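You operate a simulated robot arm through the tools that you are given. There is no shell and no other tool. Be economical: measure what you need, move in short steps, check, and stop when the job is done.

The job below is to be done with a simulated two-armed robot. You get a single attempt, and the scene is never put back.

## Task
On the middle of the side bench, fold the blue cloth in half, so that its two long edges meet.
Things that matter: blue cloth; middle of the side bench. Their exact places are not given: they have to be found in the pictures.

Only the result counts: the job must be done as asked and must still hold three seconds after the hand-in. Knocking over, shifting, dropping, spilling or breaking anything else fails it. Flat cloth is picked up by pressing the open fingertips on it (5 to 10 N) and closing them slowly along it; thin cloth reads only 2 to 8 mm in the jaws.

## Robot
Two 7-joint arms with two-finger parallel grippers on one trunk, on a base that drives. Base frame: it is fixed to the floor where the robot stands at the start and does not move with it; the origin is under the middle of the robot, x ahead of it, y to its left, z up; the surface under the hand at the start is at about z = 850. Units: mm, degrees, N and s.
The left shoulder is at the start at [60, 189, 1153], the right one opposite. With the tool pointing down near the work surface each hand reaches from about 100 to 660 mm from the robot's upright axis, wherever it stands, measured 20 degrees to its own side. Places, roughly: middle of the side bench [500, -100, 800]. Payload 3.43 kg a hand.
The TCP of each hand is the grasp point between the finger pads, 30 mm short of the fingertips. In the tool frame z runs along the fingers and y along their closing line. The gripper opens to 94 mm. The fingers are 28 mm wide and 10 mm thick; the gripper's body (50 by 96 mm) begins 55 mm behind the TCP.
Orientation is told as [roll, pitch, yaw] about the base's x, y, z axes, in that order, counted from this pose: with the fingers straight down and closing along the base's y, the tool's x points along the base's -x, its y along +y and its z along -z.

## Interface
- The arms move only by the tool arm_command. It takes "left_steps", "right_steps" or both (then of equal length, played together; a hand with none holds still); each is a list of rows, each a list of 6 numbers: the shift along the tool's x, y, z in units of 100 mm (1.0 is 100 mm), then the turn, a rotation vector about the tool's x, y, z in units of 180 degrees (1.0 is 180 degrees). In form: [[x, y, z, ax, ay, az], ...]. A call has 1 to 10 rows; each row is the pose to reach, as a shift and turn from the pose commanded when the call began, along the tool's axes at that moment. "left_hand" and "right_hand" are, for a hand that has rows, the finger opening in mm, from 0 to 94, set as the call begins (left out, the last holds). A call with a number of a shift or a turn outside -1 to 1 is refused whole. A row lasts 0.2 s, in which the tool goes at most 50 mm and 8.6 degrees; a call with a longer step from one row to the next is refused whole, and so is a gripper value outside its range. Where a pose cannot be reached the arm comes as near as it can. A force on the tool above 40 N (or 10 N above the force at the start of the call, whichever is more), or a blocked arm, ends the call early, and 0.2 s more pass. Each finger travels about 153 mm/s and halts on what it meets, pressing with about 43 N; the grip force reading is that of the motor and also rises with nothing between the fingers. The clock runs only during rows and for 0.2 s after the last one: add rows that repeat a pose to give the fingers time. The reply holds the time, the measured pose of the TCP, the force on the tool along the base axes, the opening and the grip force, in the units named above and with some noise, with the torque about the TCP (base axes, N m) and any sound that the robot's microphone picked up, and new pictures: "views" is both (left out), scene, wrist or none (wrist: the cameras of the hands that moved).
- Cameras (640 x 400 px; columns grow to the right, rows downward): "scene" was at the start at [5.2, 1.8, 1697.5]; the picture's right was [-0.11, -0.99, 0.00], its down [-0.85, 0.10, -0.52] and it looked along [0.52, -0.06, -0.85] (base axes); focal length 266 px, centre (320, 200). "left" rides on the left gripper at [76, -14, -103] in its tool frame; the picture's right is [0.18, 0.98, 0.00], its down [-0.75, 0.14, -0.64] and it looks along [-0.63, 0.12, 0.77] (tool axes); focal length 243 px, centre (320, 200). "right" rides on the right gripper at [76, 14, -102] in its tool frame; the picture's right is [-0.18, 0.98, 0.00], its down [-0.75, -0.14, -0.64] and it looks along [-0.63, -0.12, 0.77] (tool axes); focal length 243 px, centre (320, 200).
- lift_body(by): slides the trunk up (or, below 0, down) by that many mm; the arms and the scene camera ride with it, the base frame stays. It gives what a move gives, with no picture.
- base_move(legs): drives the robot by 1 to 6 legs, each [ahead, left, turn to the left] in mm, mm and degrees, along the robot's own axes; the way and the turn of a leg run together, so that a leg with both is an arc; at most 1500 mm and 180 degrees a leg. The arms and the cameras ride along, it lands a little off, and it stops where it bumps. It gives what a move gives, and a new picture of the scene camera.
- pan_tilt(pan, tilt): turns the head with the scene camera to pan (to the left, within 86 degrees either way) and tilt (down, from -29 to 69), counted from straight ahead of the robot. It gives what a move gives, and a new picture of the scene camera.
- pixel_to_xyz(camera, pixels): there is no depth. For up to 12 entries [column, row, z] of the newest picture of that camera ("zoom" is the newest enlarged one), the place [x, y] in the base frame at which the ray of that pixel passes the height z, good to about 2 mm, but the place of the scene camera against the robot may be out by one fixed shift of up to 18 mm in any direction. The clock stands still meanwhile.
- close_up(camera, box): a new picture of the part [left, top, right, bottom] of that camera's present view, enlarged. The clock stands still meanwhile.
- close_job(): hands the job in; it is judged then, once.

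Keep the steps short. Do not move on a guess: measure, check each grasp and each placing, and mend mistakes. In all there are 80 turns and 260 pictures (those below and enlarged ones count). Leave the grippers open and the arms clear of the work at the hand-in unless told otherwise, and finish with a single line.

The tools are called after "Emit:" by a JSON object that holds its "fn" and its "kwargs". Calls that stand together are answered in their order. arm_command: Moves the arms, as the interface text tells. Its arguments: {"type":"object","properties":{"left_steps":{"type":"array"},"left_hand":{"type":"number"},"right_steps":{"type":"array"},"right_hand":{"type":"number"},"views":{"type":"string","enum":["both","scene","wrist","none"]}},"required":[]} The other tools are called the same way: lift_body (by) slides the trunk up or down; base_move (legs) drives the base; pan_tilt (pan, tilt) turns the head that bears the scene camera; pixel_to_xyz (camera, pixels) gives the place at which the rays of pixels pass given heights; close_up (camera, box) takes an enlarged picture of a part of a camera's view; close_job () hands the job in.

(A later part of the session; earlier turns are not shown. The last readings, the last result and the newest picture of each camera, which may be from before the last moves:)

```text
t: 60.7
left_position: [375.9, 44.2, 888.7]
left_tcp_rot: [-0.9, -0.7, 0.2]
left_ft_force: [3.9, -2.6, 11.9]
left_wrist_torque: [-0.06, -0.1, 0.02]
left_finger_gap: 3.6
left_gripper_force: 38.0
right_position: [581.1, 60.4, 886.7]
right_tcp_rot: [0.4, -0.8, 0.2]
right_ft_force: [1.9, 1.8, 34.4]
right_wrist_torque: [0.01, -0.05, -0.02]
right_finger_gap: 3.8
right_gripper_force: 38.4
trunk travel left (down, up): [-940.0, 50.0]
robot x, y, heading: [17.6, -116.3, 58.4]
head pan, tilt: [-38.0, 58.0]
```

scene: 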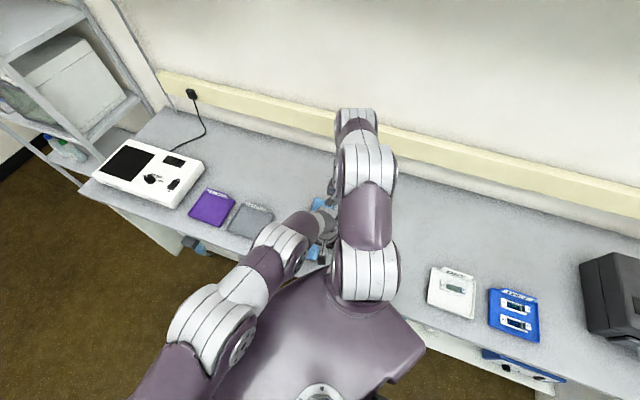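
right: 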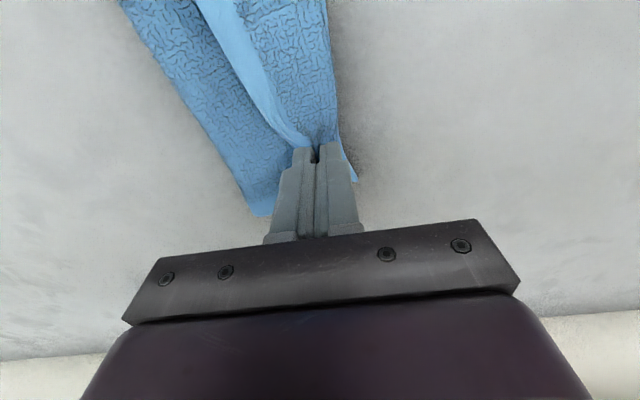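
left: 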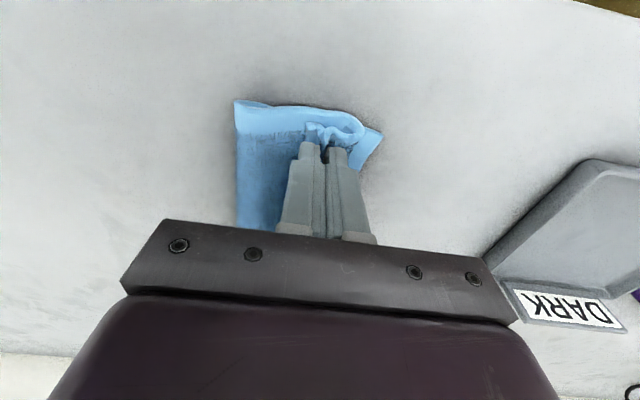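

Both hands hold the flap edge, single layer. I'll lift it and take it back to the right, unfolding, and let the base draw the whole cloth back toward its old place. First the lift.

Emit:
{"fn": "arm_command", "kwargs": {"left_steps": [[0, 0, -0.2, 0, 0, 0], [0, -0.15, -0.4, 0, 0, 0], [0, -0.3, -0.6, 0, 0, 0], [0, -0.4, -0.75, 0, 0, 0]], "right_steps": [[0, 0, -0.2, 0, 0, 0], [0, -0.2, -0.4, 0, 0, 0], [0, -0.4, -0.6, 0, 0, 0], [0, -0.56, -0.75, 0, 0, 0]], "views": "wrist"}}

```text
t: 61.7
left_position: [377.1, 5.3, 961.4]
left_tcp_rot: [-1.0, -0.6, 0.2]
left_ft_force: [-0.5, -0.8, 0.4]
left_wrist_torque: [-0.02, -0.01, 0.02]
left_finger_gap: 3.3
left_gripper_force: 38.1
right_position: [580.8, 5.2, 959.2]
right_tcp_rot: [0.1, -0.5, 0.1]
right_ft_force: [-0.6, 0.2, -0.7]
right_wrist_torque: [0.0, -0.01, -0.05]
right_finger_gap: 3.8
right_gripper_force: 37.8
trunk travel left (down, up): [-940.0, 50.0]
robot x, y, heading: [14.9, -123.4, 58.5]
head pan, tilt: [-38.0, 58.0]
```

right: 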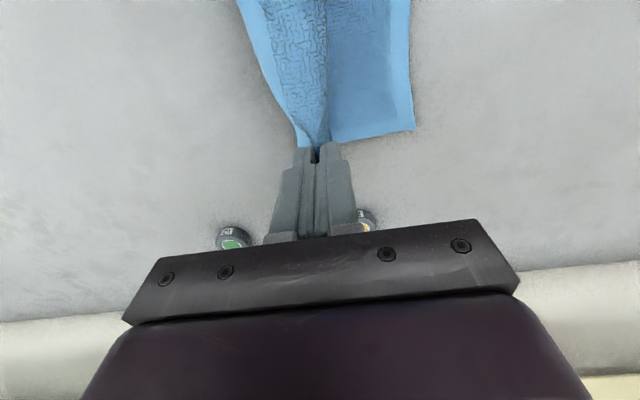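
left: 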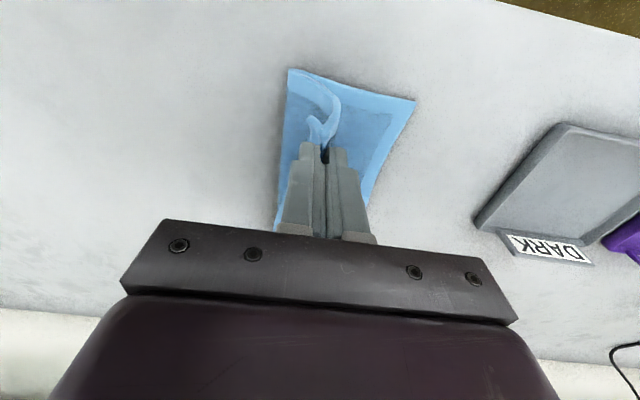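

The cloth opens freely now. I'll draw it back right with the base: -245 mm in y.

Emit:
{"fn": "base_move", "kwargs": {"legs": [[-209, -128, 0]]}}

Emit:
{"fn": "arm_command", "kwargs": {"left_steps": [[0, 0, 0, 0, 0, 0]], "right_steps": [[0, 0, 0, 0, 0, 0]], "views": "wrist"}}

```text
t: 63.5
left_position: [379.3, -237.2, 962.8]
left_tcp_rot: [-1.1, -0.5, 0.1]
left_ft_force: [0.0, -1.3, -0.7]
left_wrist_torque: [-0.04, 0.03, 0.01]
left_finger_gap: 3.5
left_gripper_force: 37.8
right_position: [580.9, -238.1, 958.5]
right_tcp_rot: [0.0, -0.4, 0.0]
right_ft_force: [-0.5, -0.3, 0.0]
right_wrist_torque: [-0.01, 0.02, -0.01]
right_finger_gap: 3.5
right_gripper_force: 37.6
trunk travel left (down, up): [-940.0, 50.0]
robot x, y, heading: [15.1, -362.7, 58.5]
head pan, tilt: [-38.0, 58.0]
```

scene: 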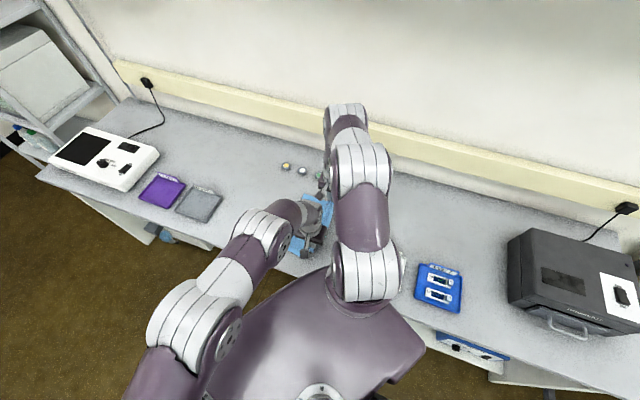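

```text
t: 63.9
left_position: [378.3, -237.2, 961.5]
left_tcp_rot: [-1.0, -0.5, 0.0]
left_ft_force: [0.2, 0.1, 0.7]
left_wrist_torque: [-0.03, -0.03, 0.03]
left_finger_gap: 3.3
left_gripper_force: 37.5
right_position: [581.8, -237.1, 959.5]
right_tcp_rot: [0.0, -0.3, 0.0]
right_ft_force: [0.2, -0.7, -0.1]
right_wrist_torque: [0.0, 0.01, -0.01]
right_finger_gap: 3.5
right_gripper_force: 37.5
trunk travel left (down, up): [-940.0, 50.0]
robot x, y, heading: [19.1, -358.5, 58.4]
head pan, tilt: [-38.0, 58.0]
```

right: 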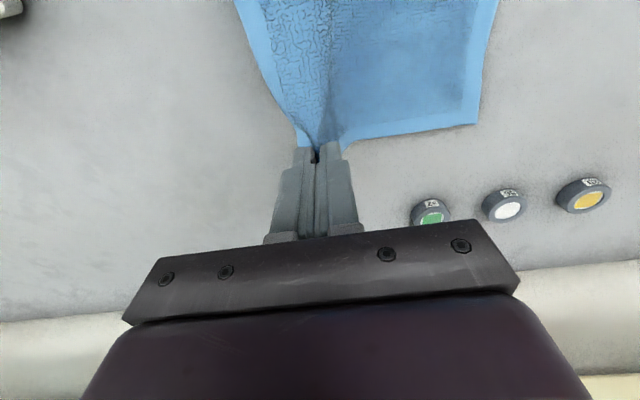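
left: 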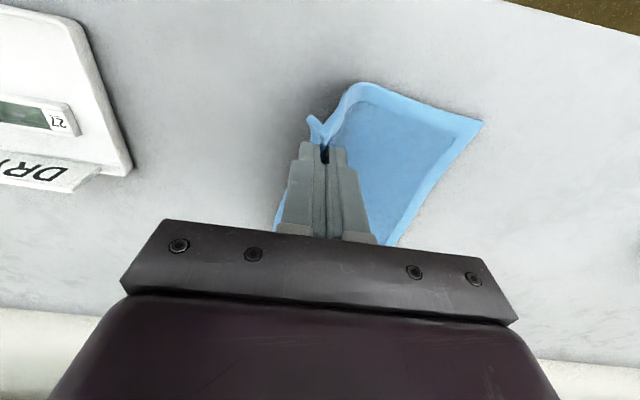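

The cloth follows nicely. I'll measure its left edge now.

Emit:
{"fn": "pixel_to_xyz", "kwargs": {"camera": "left", "pixels": [[481, 122, 851], [440, 180, 851], [398, 235, 851], [355, 85, 851]]}}

Emit:
{"fn": "pixel_to_xyz", "kwargs": {"camera": "right", "pixels": [[476, 123, 851], [484, 60, 851], [495, 5, 851], [350, 140, 851]]}}

```text
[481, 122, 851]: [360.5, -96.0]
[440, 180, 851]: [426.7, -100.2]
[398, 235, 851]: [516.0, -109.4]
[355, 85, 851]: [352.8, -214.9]
```

```text
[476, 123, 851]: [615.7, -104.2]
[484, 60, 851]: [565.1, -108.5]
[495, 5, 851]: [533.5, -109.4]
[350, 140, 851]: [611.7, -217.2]
```

Left edge is now at y≈-96 to -109, so the fold line should be near y≈-213, the cloth's original middle. I'll carry the edge over along an arc of about 82 mm radius, first part.

Emit:
{"fn": "arm_command", "kwargs": {"left_steps": [[0, 0.12, -0.02, 0, 0, 0], [0, 0.24, -0.02, 0, 0, 0], [0, 0.39, 0.0, 0, 0, 0], [0, 0.54, 0.04, 0, 0, 0], [0, 0.67, 0.1, 0, 0, 0], [0, 0.79, 0.18, 0, 0, 0], [0, 0.79, 0.18, 0, 0, 0]], "right_steps": [[0, 0.1, -0.02, 0, 0, 0], [0, 0.2, -0.02, 0, 0, 0], [0, 0.34, 0.0, 0, 0, 0], [0, 0.49, 0.04, 0, 0, 0], [0, 0.62, 0.1, 0, 0, 0], [0, 0.74, 0.18, 0, 0, 0], [0, 0.74, 0.18, 0, 0, 0]], "views": "wrist"}}

Emit:
{"fn": "close_up", "kwargs": {"camera": "left", "box": [200, 20, 520, 220]}}

```text
t: 65.5
left_position: [376.9, -158.3, 943.0]
left_tcp_rot: [-1.0, -0.5, 0.0]
left_ft_force: [-0.2, -0.3, 0.6]
left_wrist_torque: [0.02, -0.01, 0.04]
left_finger_gap: 3.4
left_gripper_force: 37.6
right_position: [580.8, -165.1, 941.6]
right_tcp_rot: [0.1, -0.4, 0.0]
right_ft_force: [-1.0, -0.4, 0.3]
right_wrist_torque: [0.0, 0.03, -0.02]
right_finger_gap: 3.9
right_gripper_force: 38.2
trunk travel left (down, up): [-940.0, 50.0]
robot x, y, heading: [16.2, -360.4, 58.4]
head pan, tilt: [-38.0, 58.0]
```

right: 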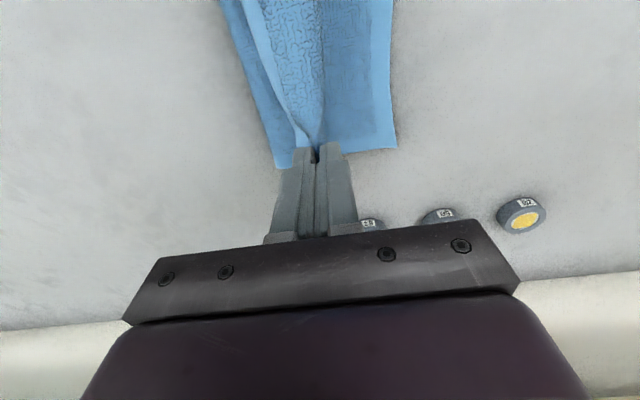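
left: 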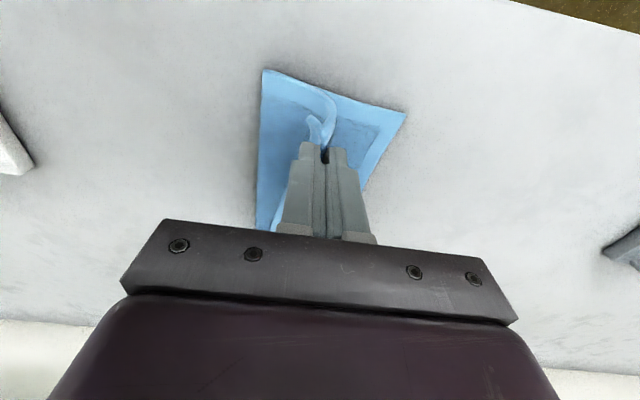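

```text
2.00 times, centred on (360, 120) of left
```

zoom: 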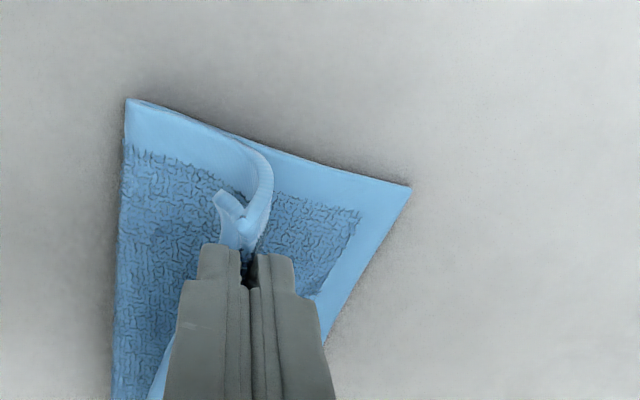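

Emit:
{"fn": "pixel_to_xyz", "kwargs": {"camera": "left", "pixels": [[264, 71, 856], [258, 150, 856], [404, 113, 851], [376, 170, 851]]}}

Emit:
{"fn": "pixel_to_xyz", "kwargs": {"camera": "right", "pixels": [[277, 168, 856], [250, 85, 856], [396, 148, 851], [392, 50, 851]]}}

```text
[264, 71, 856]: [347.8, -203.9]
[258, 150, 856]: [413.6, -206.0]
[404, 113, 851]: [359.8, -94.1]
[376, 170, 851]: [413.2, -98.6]
```

```text
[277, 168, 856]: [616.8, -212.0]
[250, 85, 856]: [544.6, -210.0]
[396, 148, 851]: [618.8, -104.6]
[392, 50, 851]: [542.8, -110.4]
```

Bottom width is about 108 including the bend, and the left edge has not moved. I'll continue the arc down to about 10 mm above the bench.

Emit:
{"fn": "arm_command", "kwargs": {"left_steps": [[0, 0.07, 0.06, 0, 0, 0], [0, 0.14, 0.12, 0, 0, 0], [0, 0.2, 0.2, 0, 0, 0], [0, 0.25, 0.28, 0, 0, 0], [0, 0.3, 0.36, 0, 0, 0], [0, 0.34, 0.44, 0, 0, 0], [0, 0.37, 0.5, 0, 0, 0], [0, 0.37, 0.5, 0, 0, 0]], "right_steps": [[0, 0.07, 0.06, 0, 0, 0], [0, 0.14, 0.12, 0, 0, 0], [0, 0.2, 0.2, 0, 0, 0], [0, 0.25, 0.28, 0, 0, 0], [0, 0.3, 0.36, 0, 0, 0], [0, 0.34, 0.44, 0, 0, 0], [0, 0.37, 0.5, 0, 0, 0], [0, 0.37, 0.5, 0, 0, 0]], "views": "wrist"}}

Emit:
{"fn": "close_up", "kwargs": {"camera": "left", "box": [200, 0, 520, 200]}}

Emit:
{"fn": "close_up", "kwargs": {"camera": "right", "box": [160, 0, 480, 200]}}

```text
t: 67.3
left_position: [378.1, -123.7, 892.2]
left_tcp_rot: [-1.1, -0.7, -0.1]
left_ft_force: [1.0, -0.3, 3.7]
left_wrist_torque: [-0.03, 0.01, 0.03]
left_finger_gap: 3.5
left_gripper_force: 37.5
right_position: [582.2, -126.9, 891.2]
right_tcp_rot: [0.1, -0.5, 0.1]
right_ft_force: [-0.5, 1.2, 5.1]
right_wrist_torque: [-0.01, 0.06, 0.0]
right_finger_gap: 3.5
right_gripper_force: 38.5
trunk travel left (down, up): [-940.0, 50.0]
robot x, y, heading: [18.8, -358.8, 58.3]
head pan, tilt: [-38.0, 58.0]
```

right: 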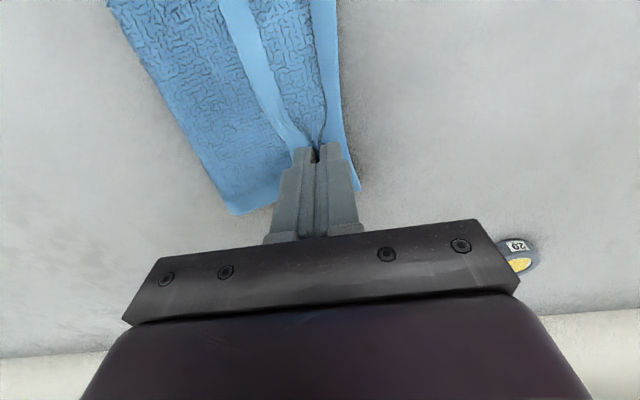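
left: 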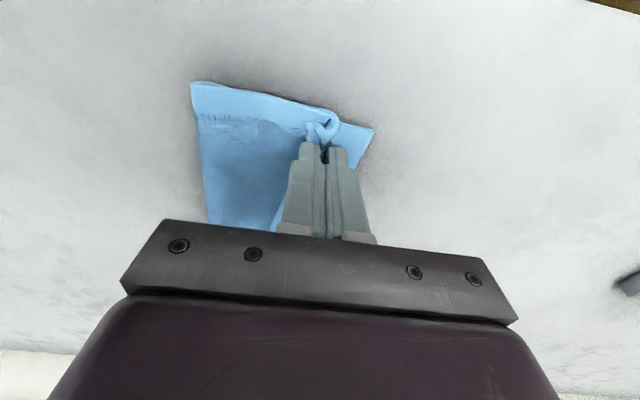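

```text
2.00 times, centred on (360, 100) of left
```

zoom: 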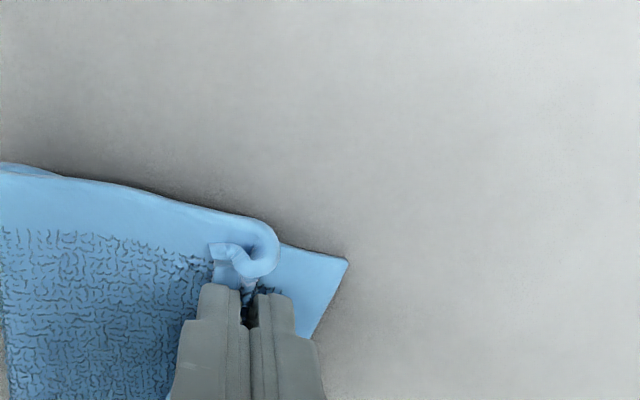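

```text
2.00 times, centred on (320, 100) of right
```

zoom: 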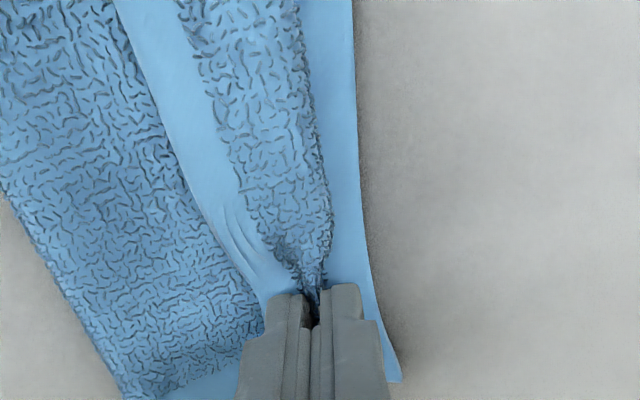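

Emit:
{"fn": "pixel_to_xyz", "kwargs": {"camera": "right", "pixels": [[175, 125, 856], [225, 212, 853], [250, 70, 865], [322, 80, 860], [339, 75, 851], [358, 190, 851], [230, 10, 865], [308, 10, 860], [335, 10, 851], [130, 40, 856]]}}

Emit:
{"fn": "pixel_to_xyz", "kwargs": {"camera": "left", "pixels": [[191, 84, 856], [200, 150, 856], [304, 122, 868], [338, 118, 862], [373, 129, 851], [358, 166, 851]]}}

```text
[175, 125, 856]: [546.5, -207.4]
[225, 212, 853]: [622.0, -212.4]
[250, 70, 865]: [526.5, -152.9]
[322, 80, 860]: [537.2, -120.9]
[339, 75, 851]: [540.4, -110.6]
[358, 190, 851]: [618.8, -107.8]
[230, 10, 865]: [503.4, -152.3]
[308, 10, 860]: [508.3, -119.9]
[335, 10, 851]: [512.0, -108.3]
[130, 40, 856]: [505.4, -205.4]
```

```text
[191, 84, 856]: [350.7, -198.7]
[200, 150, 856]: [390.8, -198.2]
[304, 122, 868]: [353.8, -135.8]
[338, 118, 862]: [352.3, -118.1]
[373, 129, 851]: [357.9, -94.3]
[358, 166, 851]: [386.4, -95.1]
```

The left edge held still (y≈-95 to -110), but the fold is at about -206, roughly 13 mm short of even. I'll take the edge back right to relay the bottom, then return on a lower arc so it pulls the fold less.

Emit:
{"fn": "arm_command", "kwargs": {"left_steps": [[0, -0.2, -0.3, 0, 0, 0], [0, -0.5, -0.55, 0, 0, 0], [0, -0.8, -0.6, 0, 0, 0], [0, -0.99, -0.5, 0, 0, 0], [0, -0.99, -0.4, 0, 0, 0], [0, -0.75, -0.38, 0, 0, 0], [0, -0.5, -0.33, 0, 0, 0], [0, -0.3, -0.26, 0, 0, 0], [0, -0.12, -0.2, 0, 0, 0], [0, 0.0, -0.13, 0, 0, 0]], "right_steps": [[0, -0.2, -0.3, 0, 0, 0], [0, -0.5, -0.55, 0, 0, 0], [0, -0.8, -0.6, 0, 0, 0], [0, -0.99, -0.5, 0, 0, 0], [0, -0.99, -0.4, 0, 0, 0], [0, -0.75, -0.38, 0, 0, 0], [0, -0.5, -0.33, 0, 0, 0], [0, -0.3, -0.26, 0, 0, 0], [0, -0.12, -0.2, 0, 0, 0], [0, 0.0, -0.13, 0, 0, 0]], "views": "wrist"}}

Emit:
{"fn": "close_up", "kwargs": {"camera": "left", "box": [160, 0, 480, 200]}}

```text
t: 69.5
left_position: [378.5, -122.1, 904.2]
left_tcp_rot: [-1.1, -0.5, 0.1]
left_ft_force: [0.3, -1.0, -0.7]
left_wrist_torque: [-0.01, 0.02, 0.01]
left_finger_gap: 3.5
left_gripper_force: 37.7
right_position: [581.0, -125.9, 903.5]
right_tcp_rot: [0.0, -0.4, 0.0]
right_ft_force: [-1.0, 0.9, 0.7]
right_wrist_torque: [-0.04, 0.02, 0.0]
right_finger_gap: 3.8
right_gripper_force: 38.4
trunk travel left (down, up): [-940.0, 50.0]
robot x, y, heading: [15.6, -362.5, 58.6]
head pan, tilt: [-38.0, 58.0]
```

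right: 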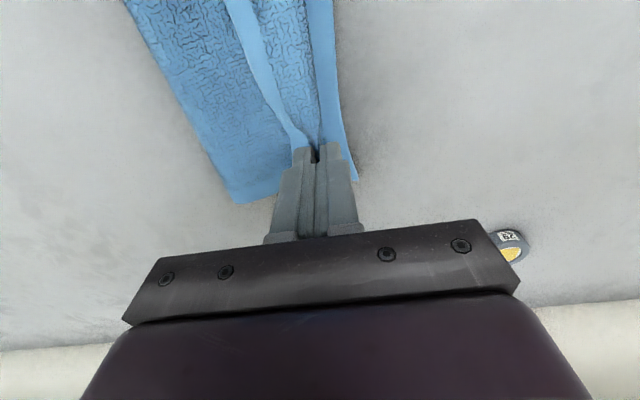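
left: 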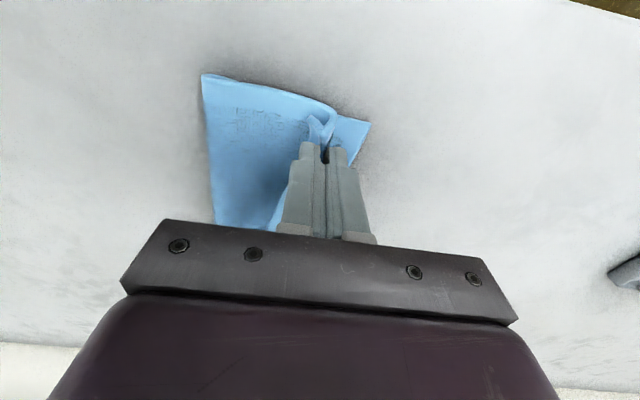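

```text
2.00 times, centred on (320, 100) of left
```

zoom: 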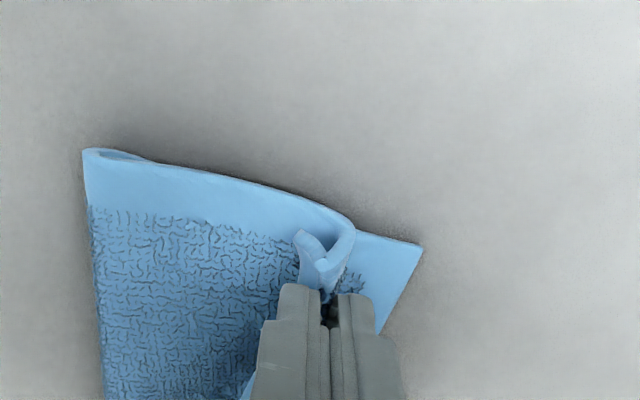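

Emit:
{"fn": "pixel_to_xyz", "kwargs": {"camera": "right", "pixels": [[180, 110, 856], [232, 202, 853], [245, 55, 870], [320, 70, 862], [340, 75, 851], [356, 180, 851]]}}

Emit:
{"fn": "pixel_to_xyz", "kwargs": {"camera": "left", "pixels": [[202, 76, 856], [208, 150, 856], [310, 117, 880], [337, 115, 868], [370, 124, 851], [355, 160, 851]]}}

```text
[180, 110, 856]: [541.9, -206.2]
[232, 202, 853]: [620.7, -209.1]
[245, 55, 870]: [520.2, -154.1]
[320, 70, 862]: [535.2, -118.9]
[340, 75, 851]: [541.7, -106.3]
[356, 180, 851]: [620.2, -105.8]
```

```text
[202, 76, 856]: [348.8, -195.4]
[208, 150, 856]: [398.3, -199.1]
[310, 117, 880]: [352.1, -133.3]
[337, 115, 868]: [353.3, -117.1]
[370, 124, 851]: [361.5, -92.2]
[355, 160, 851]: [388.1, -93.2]
```

The fold and edges are stable. Bottom is about 105, close to half. Before releasing I'll tilt the hands to about 40°, leaning left with the fingers pointing right, so the gripped strip unfolds outward. The tips stay at the bottom edge.

Emit:
{"fn": "arm_command", "kwargs": {"left_steps": [[0, 0.05, 0.01, 0.04, 0, 0], [0, 0.1, 0.02, 0.08, 0, 0], [0, 0.15, 0.05, 0.12, 0, 0], [0, 0.2, 0.08, 0.16, 0, 0], [0, 0.25, 0.12, 0.2, 0, 0], [0, 0.28, 0.14, 0.23, 0, 0]], "right_steps": [[0, 0.05, 0.01, 0.04, 0, 0], [0, 0.1, 0.02, 0.08, 0, 0], [0, 0.15, 0.05, 0.12, 0, 0], [0, 0.2, 0.08, 0.16, 0, 0], [0, 0.25, 0.12, 0.2, 0, 0], [0, 0.28, 0.14, 0.23, 0, 0]], "views": "wrist"}}

Emit:
{"fn": "close_up", "kwargs": {"camera": "left", "box": [160, 0, 480, 200]}}

```text
t: 70.9
left_position: [309.4, -130.6, 947.9]
left_tcp_rot: [-38.8, -0.6, 0.1]
left_ft_force: [0.7, 0.1, 0.4]
left_wrist_torque: [0.1, 0.0, 0.0]
left_finger_gap: 3.3
left_gripper_force: 38.1
left hand out of reach, approached as far as the arm can: row 3, 4, 5, 6
right_position: [504.9, -191.6, 955.0]
right_tcp_rot: [-37.3, -0.4, 0.0]
right_ft_force: [-0.8, 0.0, 0.3]
right_wrist_torque: [0.11, -0.05, 0.0]
right_finger_gap: 3.1
right_gripper_force: 37.8
right hand out of reach, approached as far as the arm can: row 3, 4, 5, 6
trunk travel left (down, up): [-940.0, 50.0]
robot x, y, heading: [15.9, -365.1, 58.3]
head pan, tilt: [-38.0, 58.0]
```

right: 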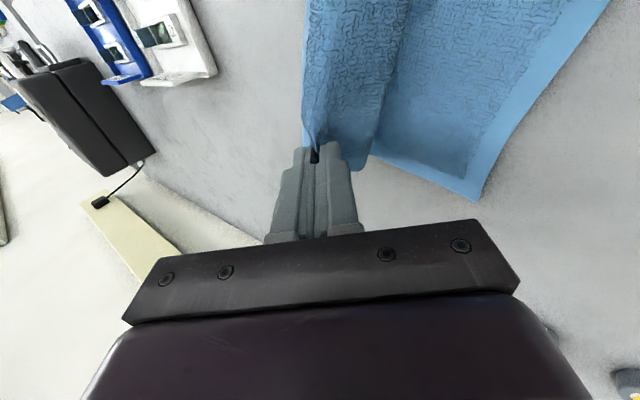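
left: 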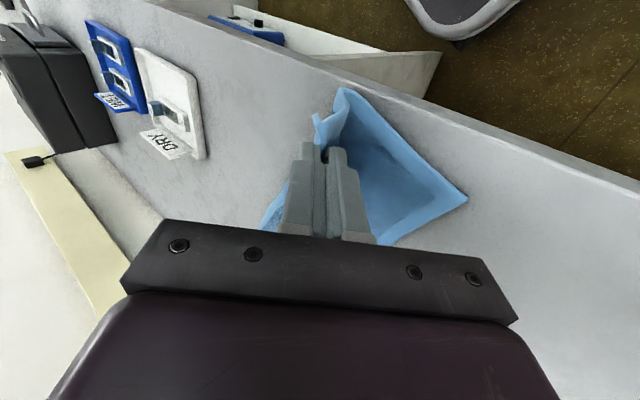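

```text
2.00 times, centred on (320, 100) of left
```

zoom: 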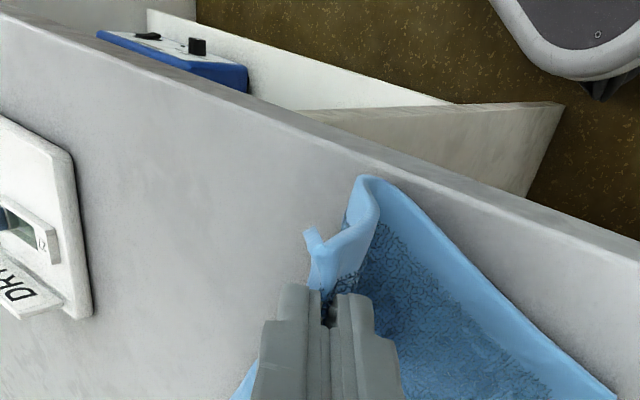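

That tilt isn't reachable here; it pulled both hands toward the robot in x. I'll undo it: upright again, x back to 378/581, standing at y≈-190.

Emit:
{"fn": "arm_command", "kwargs": {"left_steps": [[-0.14, -0.073, 0.097, -0.043, 0, 0], [-0.28, -0.146, 0.195, -0.086, 0, 0], [-0.41, -0.22, 0.29, -0.129, 0, 0], [-0.55, -0.29, 0.39, -0.172, 0, 0], [-0.69, -0.366, 0.487, -0.2156, 0, 0], [-0.69, -0.366, 0.487, -0.2156, 0, 0]], "right_steps": [[-0.15, 0.03, 0.04, -0.042, 0, 0], [-0.3, 0.06, 0.08, -0.083, 0, 0], [-0.46, 0.09, 0.12, -0.125, 0, 0], [-0.61, 0.12, 0.16, -0.166, 0, 0], [-0.76, 0.152, 0.195, -0.207, 0, 0], [-0.76, 0.152, 0.195, -0.207, 0, 0]], "views": "wrist"}}

```text
t: 72.3
left_position: [379.6, -187.0, 932.2]
left_tcp_rot: [0.0, -0.6, 0.0]
left_ft_force: [-0.8, 0.3, 0.1]
left_wrist_torque: [-0.07, -0.02, -0.02]
left_finger_gap: 3.0
left_gripper_force: 38.0
right_position: [584.1, -190.4, 928.6]
right_tcp_rot: [0.0, -0.4, -0.1]
right_ft_force: [-0.2, -0.2, 0.2]
right_wrist_torque: [-0.13, 0.01, 0.0]
right_finger_gap: 3.4
right_gripper_force: 37.6
trunk travel left (down, up): [-940.0, 50.0]
robot x, y, heading: [20.3, -361.1, 58.5]
head pan, tilt: [-38.0, 58.0]
```

right: 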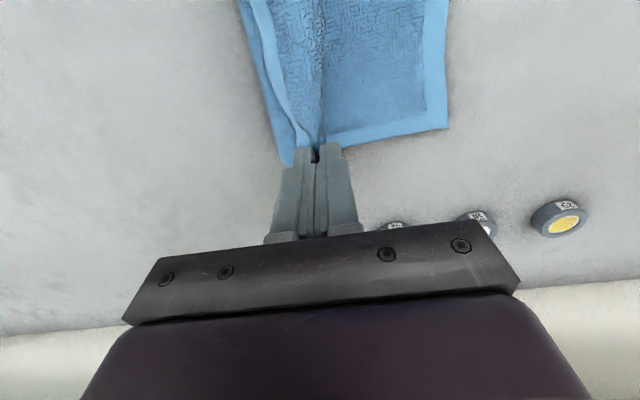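
left: 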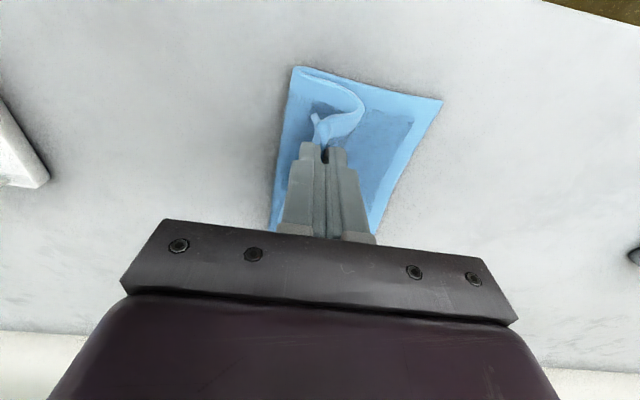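

Emit:
{"fn": "pixel_to_xyz", "kwargs": {"camera": "right", "pixels": [[283, 166, 856], [262, 85, 856], [447, 127, 851], [446, 40, 851]]}}

Emit:
{"fn": "pixel_to_xyz", "kwargs": {"camera": "left", "pixels": [[293, 68, 856], [280, 150, 856], [441, 101, 851], [405, 170, 851], [365, 95, 865]]}}

```text
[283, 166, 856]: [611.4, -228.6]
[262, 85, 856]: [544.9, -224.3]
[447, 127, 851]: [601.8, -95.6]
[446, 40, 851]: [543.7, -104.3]
```

```text
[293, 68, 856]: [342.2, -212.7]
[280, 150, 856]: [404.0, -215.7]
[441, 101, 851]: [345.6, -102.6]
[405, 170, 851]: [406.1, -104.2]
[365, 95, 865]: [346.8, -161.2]
```

The bottom is now nearly ideal: left edge y≈-104 (straight), fold ≈-213 to -228. I'll lay the edge down along a low arc to y≈-118.

Emit:
{"fn": "arm_command", "kwargs": {"left_steps": [[0, 0.09, 0.03, 0, 0, 0], [0, 0.18, 0.06, 0, 0, 0], [0, 0.28, 0.1, 0, 0, 0], [0, 0.37, 0.15, 0, 0, 0], [0, 0.45, 0.19, 0, 0, 0], [0, 0.52, 0.23, 0, 0, 0], [0, 0.6, 0.3, 0, 0, 0], [0, 0.66, 0.36, 0, 0, 0], [0, 0.69, 0.41, 0, 0, 0]], "right_steps": [[0.02, 0.09, 0.03, 0, 0, 0], [0.04, 0.18, 0.06, 0, 0, 0], [0.06, 0.28, 0.1, 0, 0, 0], [0.08, 0.37, 0.15, 0, 0, 0], [0.08, 0.45, 0.19, 0, 0, 0], [0.08, 0.52, 0.23, 0, 0, 0], [0.08, 0.59, 0.28, 0, 0, 0], [0.08, 0.65, 0.34, 0, 0, 0], [0.08, 0.68, 0.38, 0, 0, 0]], "views": "wrist"}}

Emit:
{"fn": "close_up", "kwargs": {"camera": "left", "box": [160, 0, 480, 200]}}

```text
t: 74.3
left_position: [381.4, -122.9, 891.6]
left_tcp_rot: [0.1, -0.7, -0.1]
left_ft_force: [0.0, -1.6, 9.3]
left_wrist_torque: [-0.16, -0.02, -0.01]
left_finger_gap: 3.2
left_gripper_force: 37.7
right_position: [576.0, -124.4, 891.3]
right_tcp_rot: [0.1, -0.5, -0.1]
right_ft_force: [1.0, -0.2, 2.8]
right_wrist_torque: [-0.11, -0.01, 0.03]
right_finger_gap: 3.1
right_gripper_force: 37.9
trunk travel left (down, up): [-940.0, 50.0]
robot x, y, heading: [19.6, -361.3, 58.2]
head pan, tilt: [-38.0, 58.0]
```

right: 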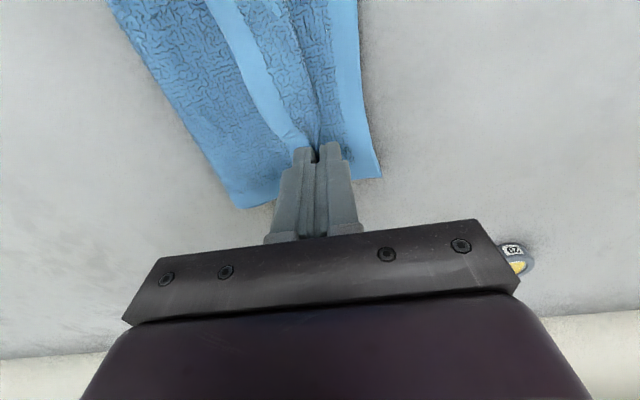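
left: 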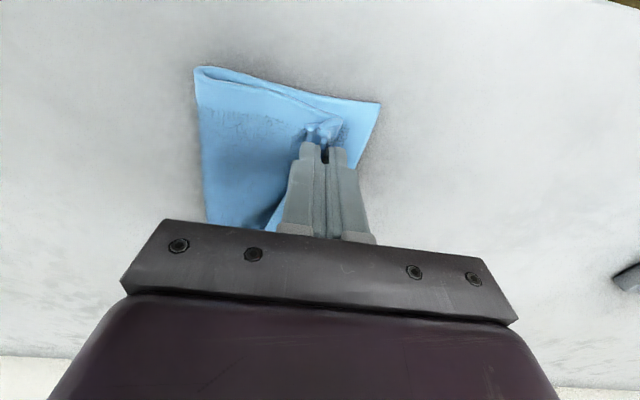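

```text
2.00 times, centred on (320, 100) of left
```

zoom: 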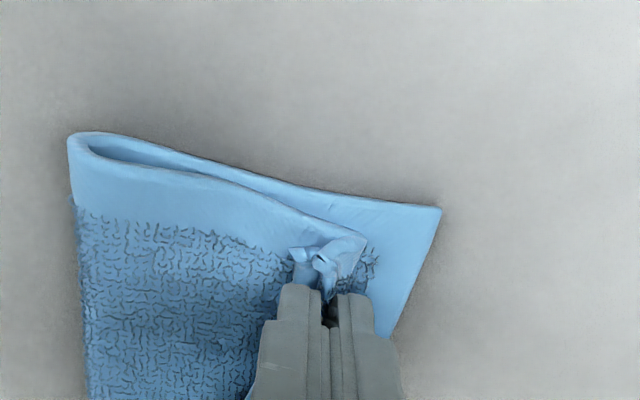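

Emit:
{"fn": "pixel_to_xyz", "kwargs": {"camera": "left", "pixels": [[194, 70, 858], [201, 150, 858], [343, 120, 864], [306, 126, 870], [380, 104, 851], [357, 166, 851]]}}

Emit:
{"fn": "pixel_to_xyz", "kwargs": {"camera": "right", "pixels": [[180, 120, 858], [240, 208, 855], [250, 70, 866], [310, 70, 860], [362, 75, 851], [381, 177, 851], [355, 5, 851]]}}

```text
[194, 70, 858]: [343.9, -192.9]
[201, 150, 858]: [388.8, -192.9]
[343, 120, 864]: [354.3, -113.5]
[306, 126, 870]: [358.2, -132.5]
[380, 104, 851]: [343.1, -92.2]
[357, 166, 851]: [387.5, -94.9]
```

```text
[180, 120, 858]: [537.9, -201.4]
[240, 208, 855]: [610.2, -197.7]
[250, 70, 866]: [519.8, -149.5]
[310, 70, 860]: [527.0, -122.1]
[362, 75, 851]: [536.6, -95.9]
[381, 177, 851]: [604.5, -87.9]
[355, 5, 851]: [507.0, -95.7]
```

Now the layers are balanced: the turned-back strip, once unrolled, would end at y≈-89, against the bottom edge at -92 to -96. I'll release and lift straight up.

Emit:
{"fn": "arm_command", "kwargs": {"left_steps": [[0, 0, -0.02, 0, 0, 0], [0, 0, -0.02, 0, 0, 0], [0, 0, -0.25, 0, 0, 0], [0, 0, -0.6, 0, 0, 0], [0, 0, -0.95, 0, 0, 0]], "right_steps": [[0, 0, -0.02, 0, 0, 0], [0, 0, -0.02, 0, 0, 0], [0, 0, -0.25, 0, 0, 0], [0, 0, -0.6, 0, 0, 0], [0, 0, -0.95, 0, 0, 0]], "left_hand": 18, "right_hand": 18, "views": "wrist"}}

Emit:
{"fn": "close_up", "kwargs": {"camera": "left", "box": [200, 30, 420, 230]}}

Emit:
{"fn": "close_up", "kwargs": {"camera": "right", "box": [180, 0, 420, 200]}}

```text
t: 75.5
left_position: [377.6, -120.2, 986.1]
left_tcp_rot: [0.1, -0.4, 0.0]
left_ft_force: [0.4, -0.1, 0.1]
left_wrist_torque: [0.01, -0.03, -0.01]
left_finger_gap: 18.1
left_gripper_force: 0.1
right_position: [573.9, -124.2, 987.2]
right_tcp_rot: [-0.1, -0.5, -0.2]
right_ft_force: [-0.4, 0.4, 0.7]
right_wrist_torque: [0.0, -0.01, 0.01]
right_finger_gap: 18.0
right_gripper_force: 0.1
trunk travel left (down, up): [-940.0, 50.0]
robot x, y, heading: [19.8, -363.8, 58.2]
head pan, tilt: [-38.0, 58.0]
```

right: 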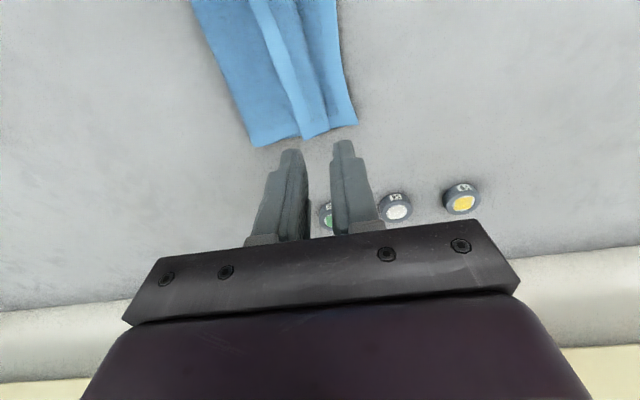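
left: 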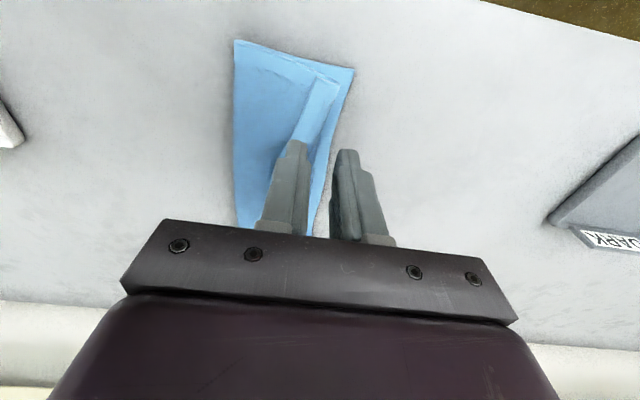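

```text
2.00 times, centred on (310, 130) of left
```

zoom: 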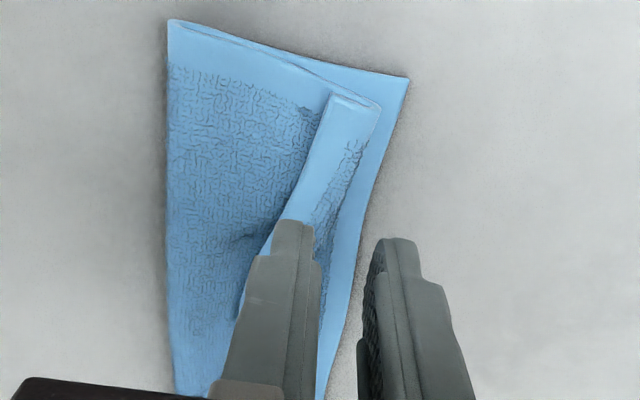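

```text
2.00 times, centred on (300, 100) of right
5 turns are left
```

zoom: 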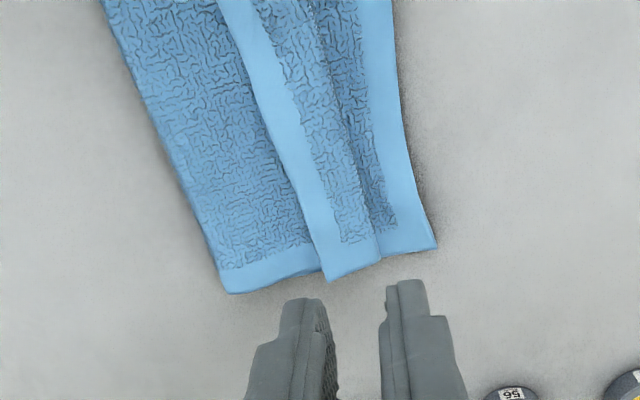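

Only 5 turns left. The strip is turned back evenly, and closed fingers sweeping left should unroll it. I'll measure the strip edge and place the closed hands to its right, in one go.

Emit:
{"fn": "pixel_to_xyz", "kwargs": {"camera": "left", "pixels": [[314, 78, 862], [300, 135, 862], [340, 85, 858], [354, 70, 852], [235, 42, 856]]}}

Emit:
{"fn": "pixel_to_xyz", "kwargs": {"camera": "right", "pixels": [[303, 138, 858], [278, 80, 860], [329, 130, 856], [357, 123, 852], [257, 145, 856]]}}

Emit:
{"fn": "arm_command", "kwargs": {"left_steps": [[0, -0.3, 0, 0, 0, 0], [0, -0.58, 0.15, 0, 0, 0], [0, -0.58, 0.45, 0, 0, 0], [0, -0.58, 0.75, 0, 0, 0], [0, -0.58, 0.75, 0, 0, 0]], "right_steps": [[0.05, -0.3, 0, 0, 0, 0], [0.08, -0.6, 0.15, 0, 0, 0], [0.08, -0.6, 0.45, 0, 0, 0], [0.08, -0.6, 0.75, 0, 0, 0], [0.08, -0.6, 0.75, 0, 0, 0]], "left_hand": 0, "right_hand": 0, "views": "wrist"}}

```text
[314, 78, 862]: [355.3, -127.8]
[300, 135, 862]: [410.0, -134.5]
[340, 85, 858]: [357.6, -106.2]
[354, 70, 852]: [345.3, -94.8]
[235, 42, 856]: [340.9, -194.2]
```

```text
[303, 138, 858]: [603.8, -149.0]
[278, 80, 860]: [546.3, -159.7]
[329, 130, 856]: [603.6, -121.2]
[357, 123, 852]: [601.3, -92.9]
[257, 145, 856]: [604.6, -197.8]
```

```text
t: 76.7
left_position: [377.1, -176.2, 912.1]
left_tcp_rot: [0.0, -0.6, 0.0]
left_ft_force: [0.3, -0.3, -0.1]
left_wrist_torque: [0.03, 0.0, 0.0]
left_finger_gap: 0.0
left_gripper_force: 33.5
right_position: [568.0, -185.7, 911.4]
right_tcp_rot: [0.0, -0.4, -0.2]
right_ft_force: [-0.4, 0.1, 0.8]
right_wrist_torque: [-0.02, -0.01, -0.03]
right_finger_gap: 0.0
right_gripper_force: 32.3
trunk travel left (down, up): [-940.0, 50.0]
robot x, y, heading: [20.5, -360.6, 58.2]
head pan, tilt: [-38.0, 58.0]
4 turns are left
```

right: 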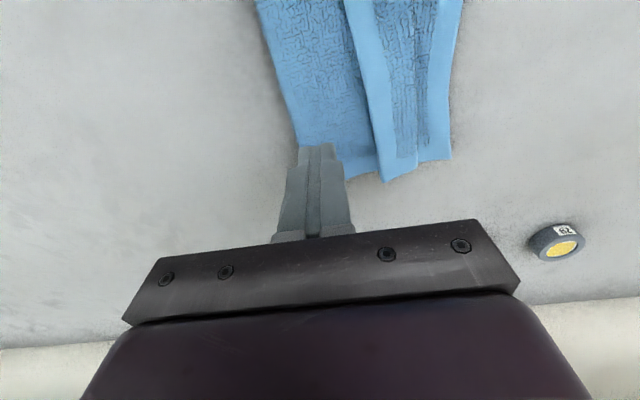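
left: 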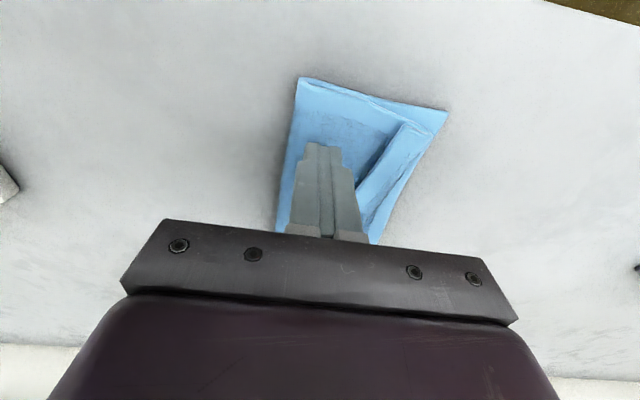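

Strip edge at y≈-128 (near) to -160 (far), ridge -106 to -121, bottom edge ≈-94. Now the sweep: closed tips lightly on the upper layer, moving left past the ridge while rising slightly, then up.

Emit:
{"fn": "arm_command", "kwargs": {"left_steps": [[0, 0.08, 0.15, 0, 0, 0], [0, 0.12, 0.24, 0, 0, 0], [0, 0.3, 0.24, 0, 0, 0], [0, 0.45, 0.24, 0, 0, 0], [0, 0.6, 0.22, 0, 0, 0], [0, 0.75, 0.17, 0, 0, 0], [0, 0.9, 0.15, 0, 0, 0], [0, 1.0, 0.13, 0, 0, 0]], "right_steps": [[0, 0.02, 0.15, 0, 0, 0], [0, 0.03, 0.24, 0, 0, 0], [0, 0.2, 0.24, 0, 0, 0], [0, 0.38, 0.24, 0, 0, 0], [0, 0.55, 0.24, 0, 0, 0], [0, 0.7, 0.19, 0, 0, 0], [0, 0.85, 0.16, 0, 0, 0], [0, 1.0, 0.13, 0, 0, 0]], "views": "wrist"}}

Emit:
{"fn": "arm_command", "kwargs": {"left_steps": [[0, 0.15, 0.02, 0, 0, 0], [0, 0.3, 0.02, 0, 0, 0], [0, 0.3, -0.3, 0, 0, 0], [0, 0.2, -0.7, 0, 0, 0], [0, 0.1, -0.9, 0, 0, 0]], "right_steps": [[0, 0.15, 0.02, 0, 0, 0], [0, 0.35, 0.02, 0, 0, 0], [0, 0.35, -0.3, 0, 0, 0], [0, 0.2, -0.7, 0, 0, 0], [0, 0.1, -0.9, 0, 0, 0]], "views": "wrist"}}

Emit:
{"fn": "close_up", "kwargs": {"camera": "right", "box": [120, 0, 440, 200]}}

Emit:
{"fn": "close_up", "kwargs": {"camera": "left", "box": [160, 20, 420, 240]}}

```text
t: 78.5
left_position: [381.5, -76.2, 896.1]
left_tcp_rot: [-0.2, -0.4, 0.0]
left_ft_force: [0.3, 0.1, 0.7]
left_wrist_torque: [0.01, -0.01, 0.02]
left_finger_gap: 0.0
left_gripper_force: 33.1
right_position: [567.7, -83.4, 897.4]
right_tcp_rot: [-0.1, -0.4, -0.1]
right_ft_force: [0.1, 0.1, -0.5]
right_wrist_torque: [-0.03, -0.03, 0.0]
right_finger_gap: 0.1
right_gripper_force: 32.5
trunk travel left (down, up): [-940.0, 50.0]
robot x, y, heading: [15.3, -361.4, 58.2]
head pan, tilt: [-38.0, 58.0]
```

right: 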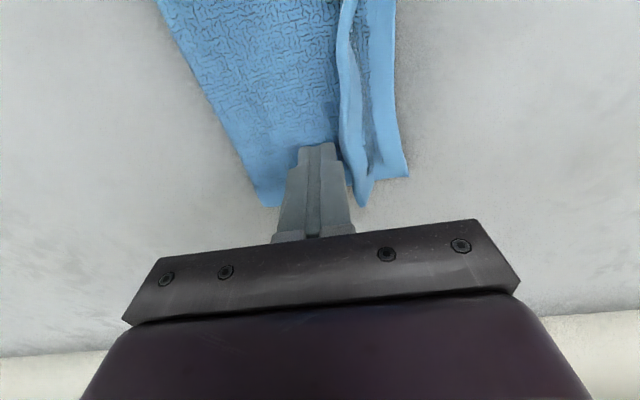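
left: 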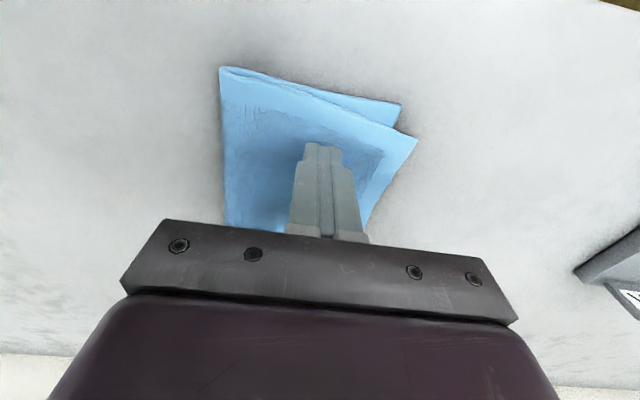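

```text
t: 79.7
left_position: [379.9, -69.8, 988.6]
left_tcp_rot: [0.0, -0.5, 0.0]
left_ft_force: [0.3, 0.0, 0.2]
left_wrist_torque: [-0.02, -0.01, 0.0]
left_finger_gap: 0.0
left_gripper_force: 33.3
right_position: [565.8, -77.6, 986.9]
right_tcp_rot: [-0.2, -0.4, -0.2]
right_ft_force: [-0.5, -0.2, 0.8]
right_wrist_torque: [0.01, -0.01, 0.0]
right_finger_gap: 0.1
right_gripper_force: 33.7
trunk travel left (down, up): [-940.0, 50.0]
robot x, y, heading: [14.9, -358.3, 58.7]
head pan, tilt: [-38.0, 58.0]
```

right: 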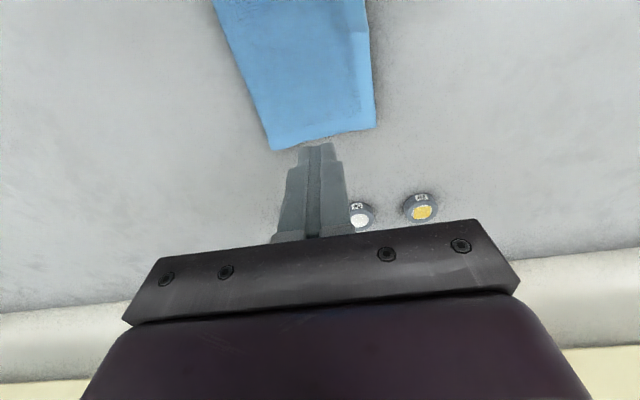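
left: 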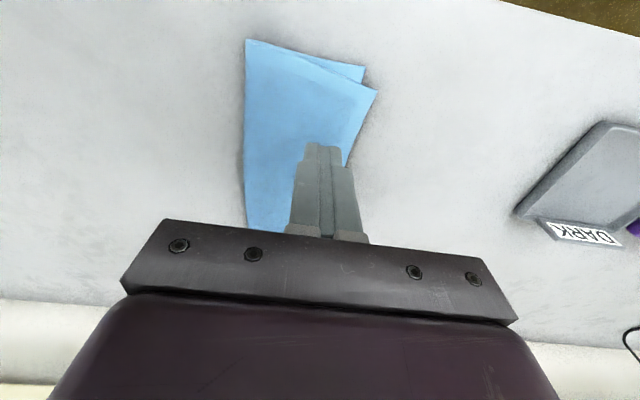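

```text
2.00 times, centred on (280, 100) of right
```

zoom: 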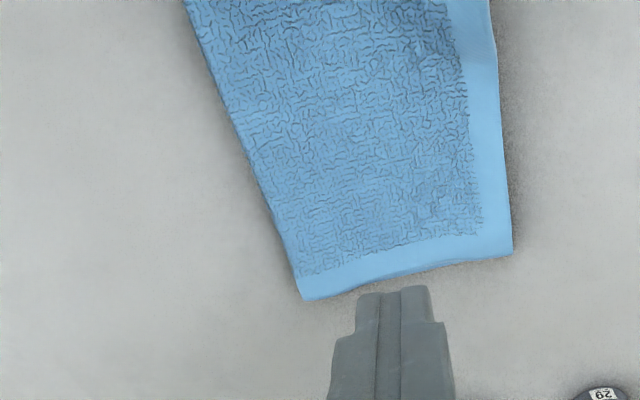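

```text
1.82 times, centred on (290, 130) of left
3 turns are left
```

zoom: 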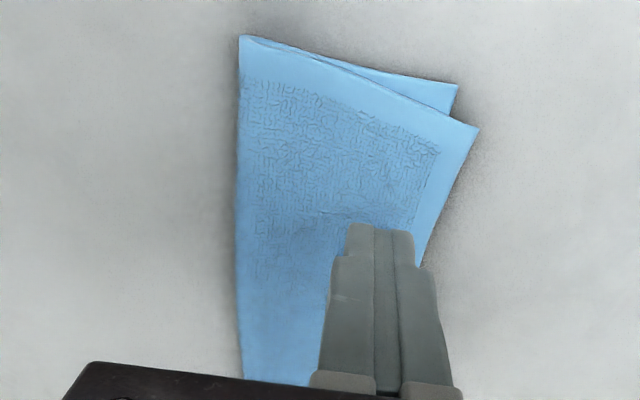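

The strip unrolled cleanly and the edges lie together. I'll measure the corner offsets, then open and raise the hands clear.

Emit:
{"fn": "pixel_to_xyz", "kwargs": {"camera": "left", "pixels": [[365, 67, 851], [377, 90, 854], [348, 150, 854], [246, 40, 856], [245, 150, 856]]}}

Emit:
{"fn": "pixel_to_xyz", "kwargs": {"camera": "right", "pixels": [[375, 126, 854], [368, 30, 854], [271, 150, 854], [235, 60, 856]]}}

Emit:
{"fn": "arm_command", "kwargs": {"left_steps": [[0, 0, -0.4, 0, 0, 0], [0, 0, -0.7, 0, 0, 0], [0, 0, -0.7, 0, 0, 0]], "right_steps": [[0, 0, -0.4, 0, 0, 0], [0, 0, -0.7, 0, 0, 0], [0, 0, -0.7, 0, 0, 0]], "left_hand": 90, "right_hand": 90, "views": "wrist"}}

Emit:
{"fn": "close_up", "kwargs": {"camera": "left", "box": [200, 20, 440, 240]}}

Emit:
{"fn": "close_up", "kwargs": {"camera": "right", "box": [180, 0, 420, 180]}}

```text
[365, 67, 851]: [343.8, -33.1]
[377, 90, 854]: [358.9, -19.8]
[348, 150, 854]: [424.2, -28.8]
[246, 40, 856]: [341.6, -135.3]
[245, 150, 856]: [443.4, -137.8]
```

```text
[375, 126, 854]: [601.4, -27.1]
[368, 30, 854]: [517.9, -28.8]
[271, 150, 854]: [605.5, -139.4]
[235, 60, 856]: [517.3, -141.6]
```

```text
t: 80.5
left_position: [379.8, -67.3, 1058.2]
left_tcp_rot: [0.0, -0.4, 0.0]
left_ft_force: [0.0, -0.9, 0.6]
left_wrist_torque: [0.0, 0.01, 0.02]
left_finger_gap: 90.1
left_gripper_force: 0.0
right_position: [567.8, -76.2, 1056.1]
right_tcp_rot: [-0.1, -0.3, -0.1]
right_ft_force: [0.1, 0.6, -0.2]
right_wrist_torque: [0.01, 0.01, -0.02]
right_finger_gap: 89.9
right_gripper_force: 0.1
trunk travel left (down, up): [-940.0, 50.0]
robot x, y, heading: [16.5, -362.7, 58.3]
head pan, tilt: [-38.0, 58.0]
```

right: 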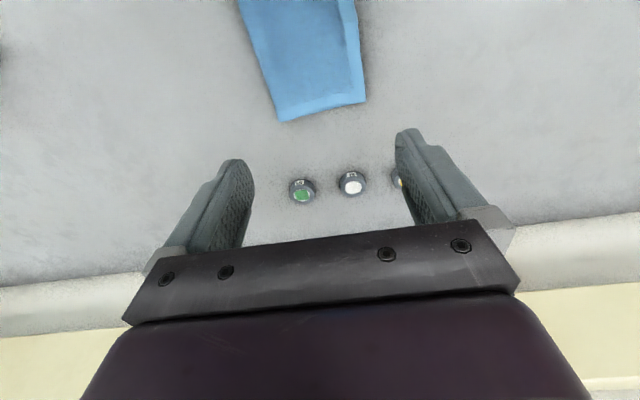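
left: 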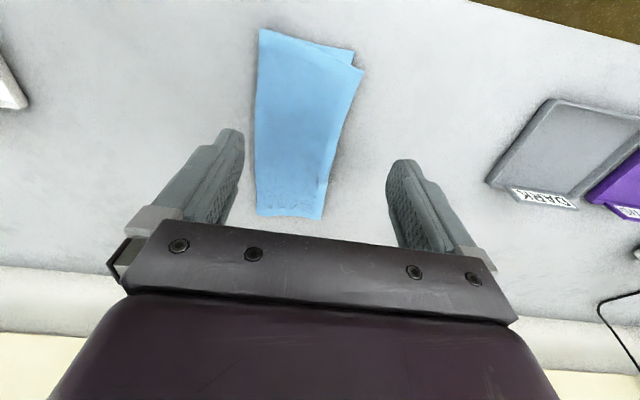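

```text
1.82 times, centred on (320, 130) of left
```

zoom: 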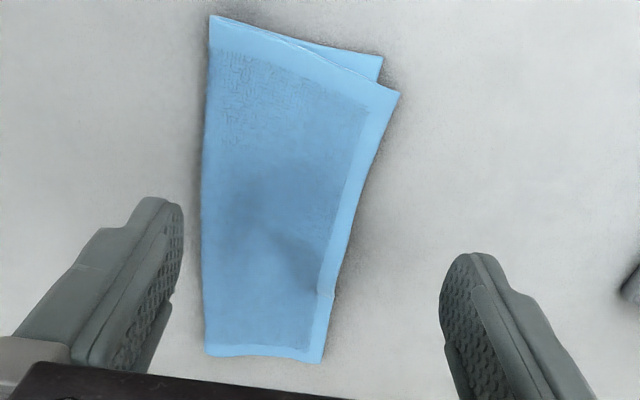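

```text
2.22 times, centred on (300, 90) of right
2 turns are left
```

zoom: 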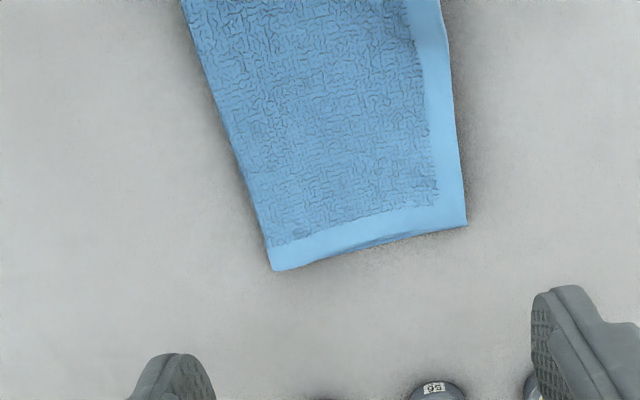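

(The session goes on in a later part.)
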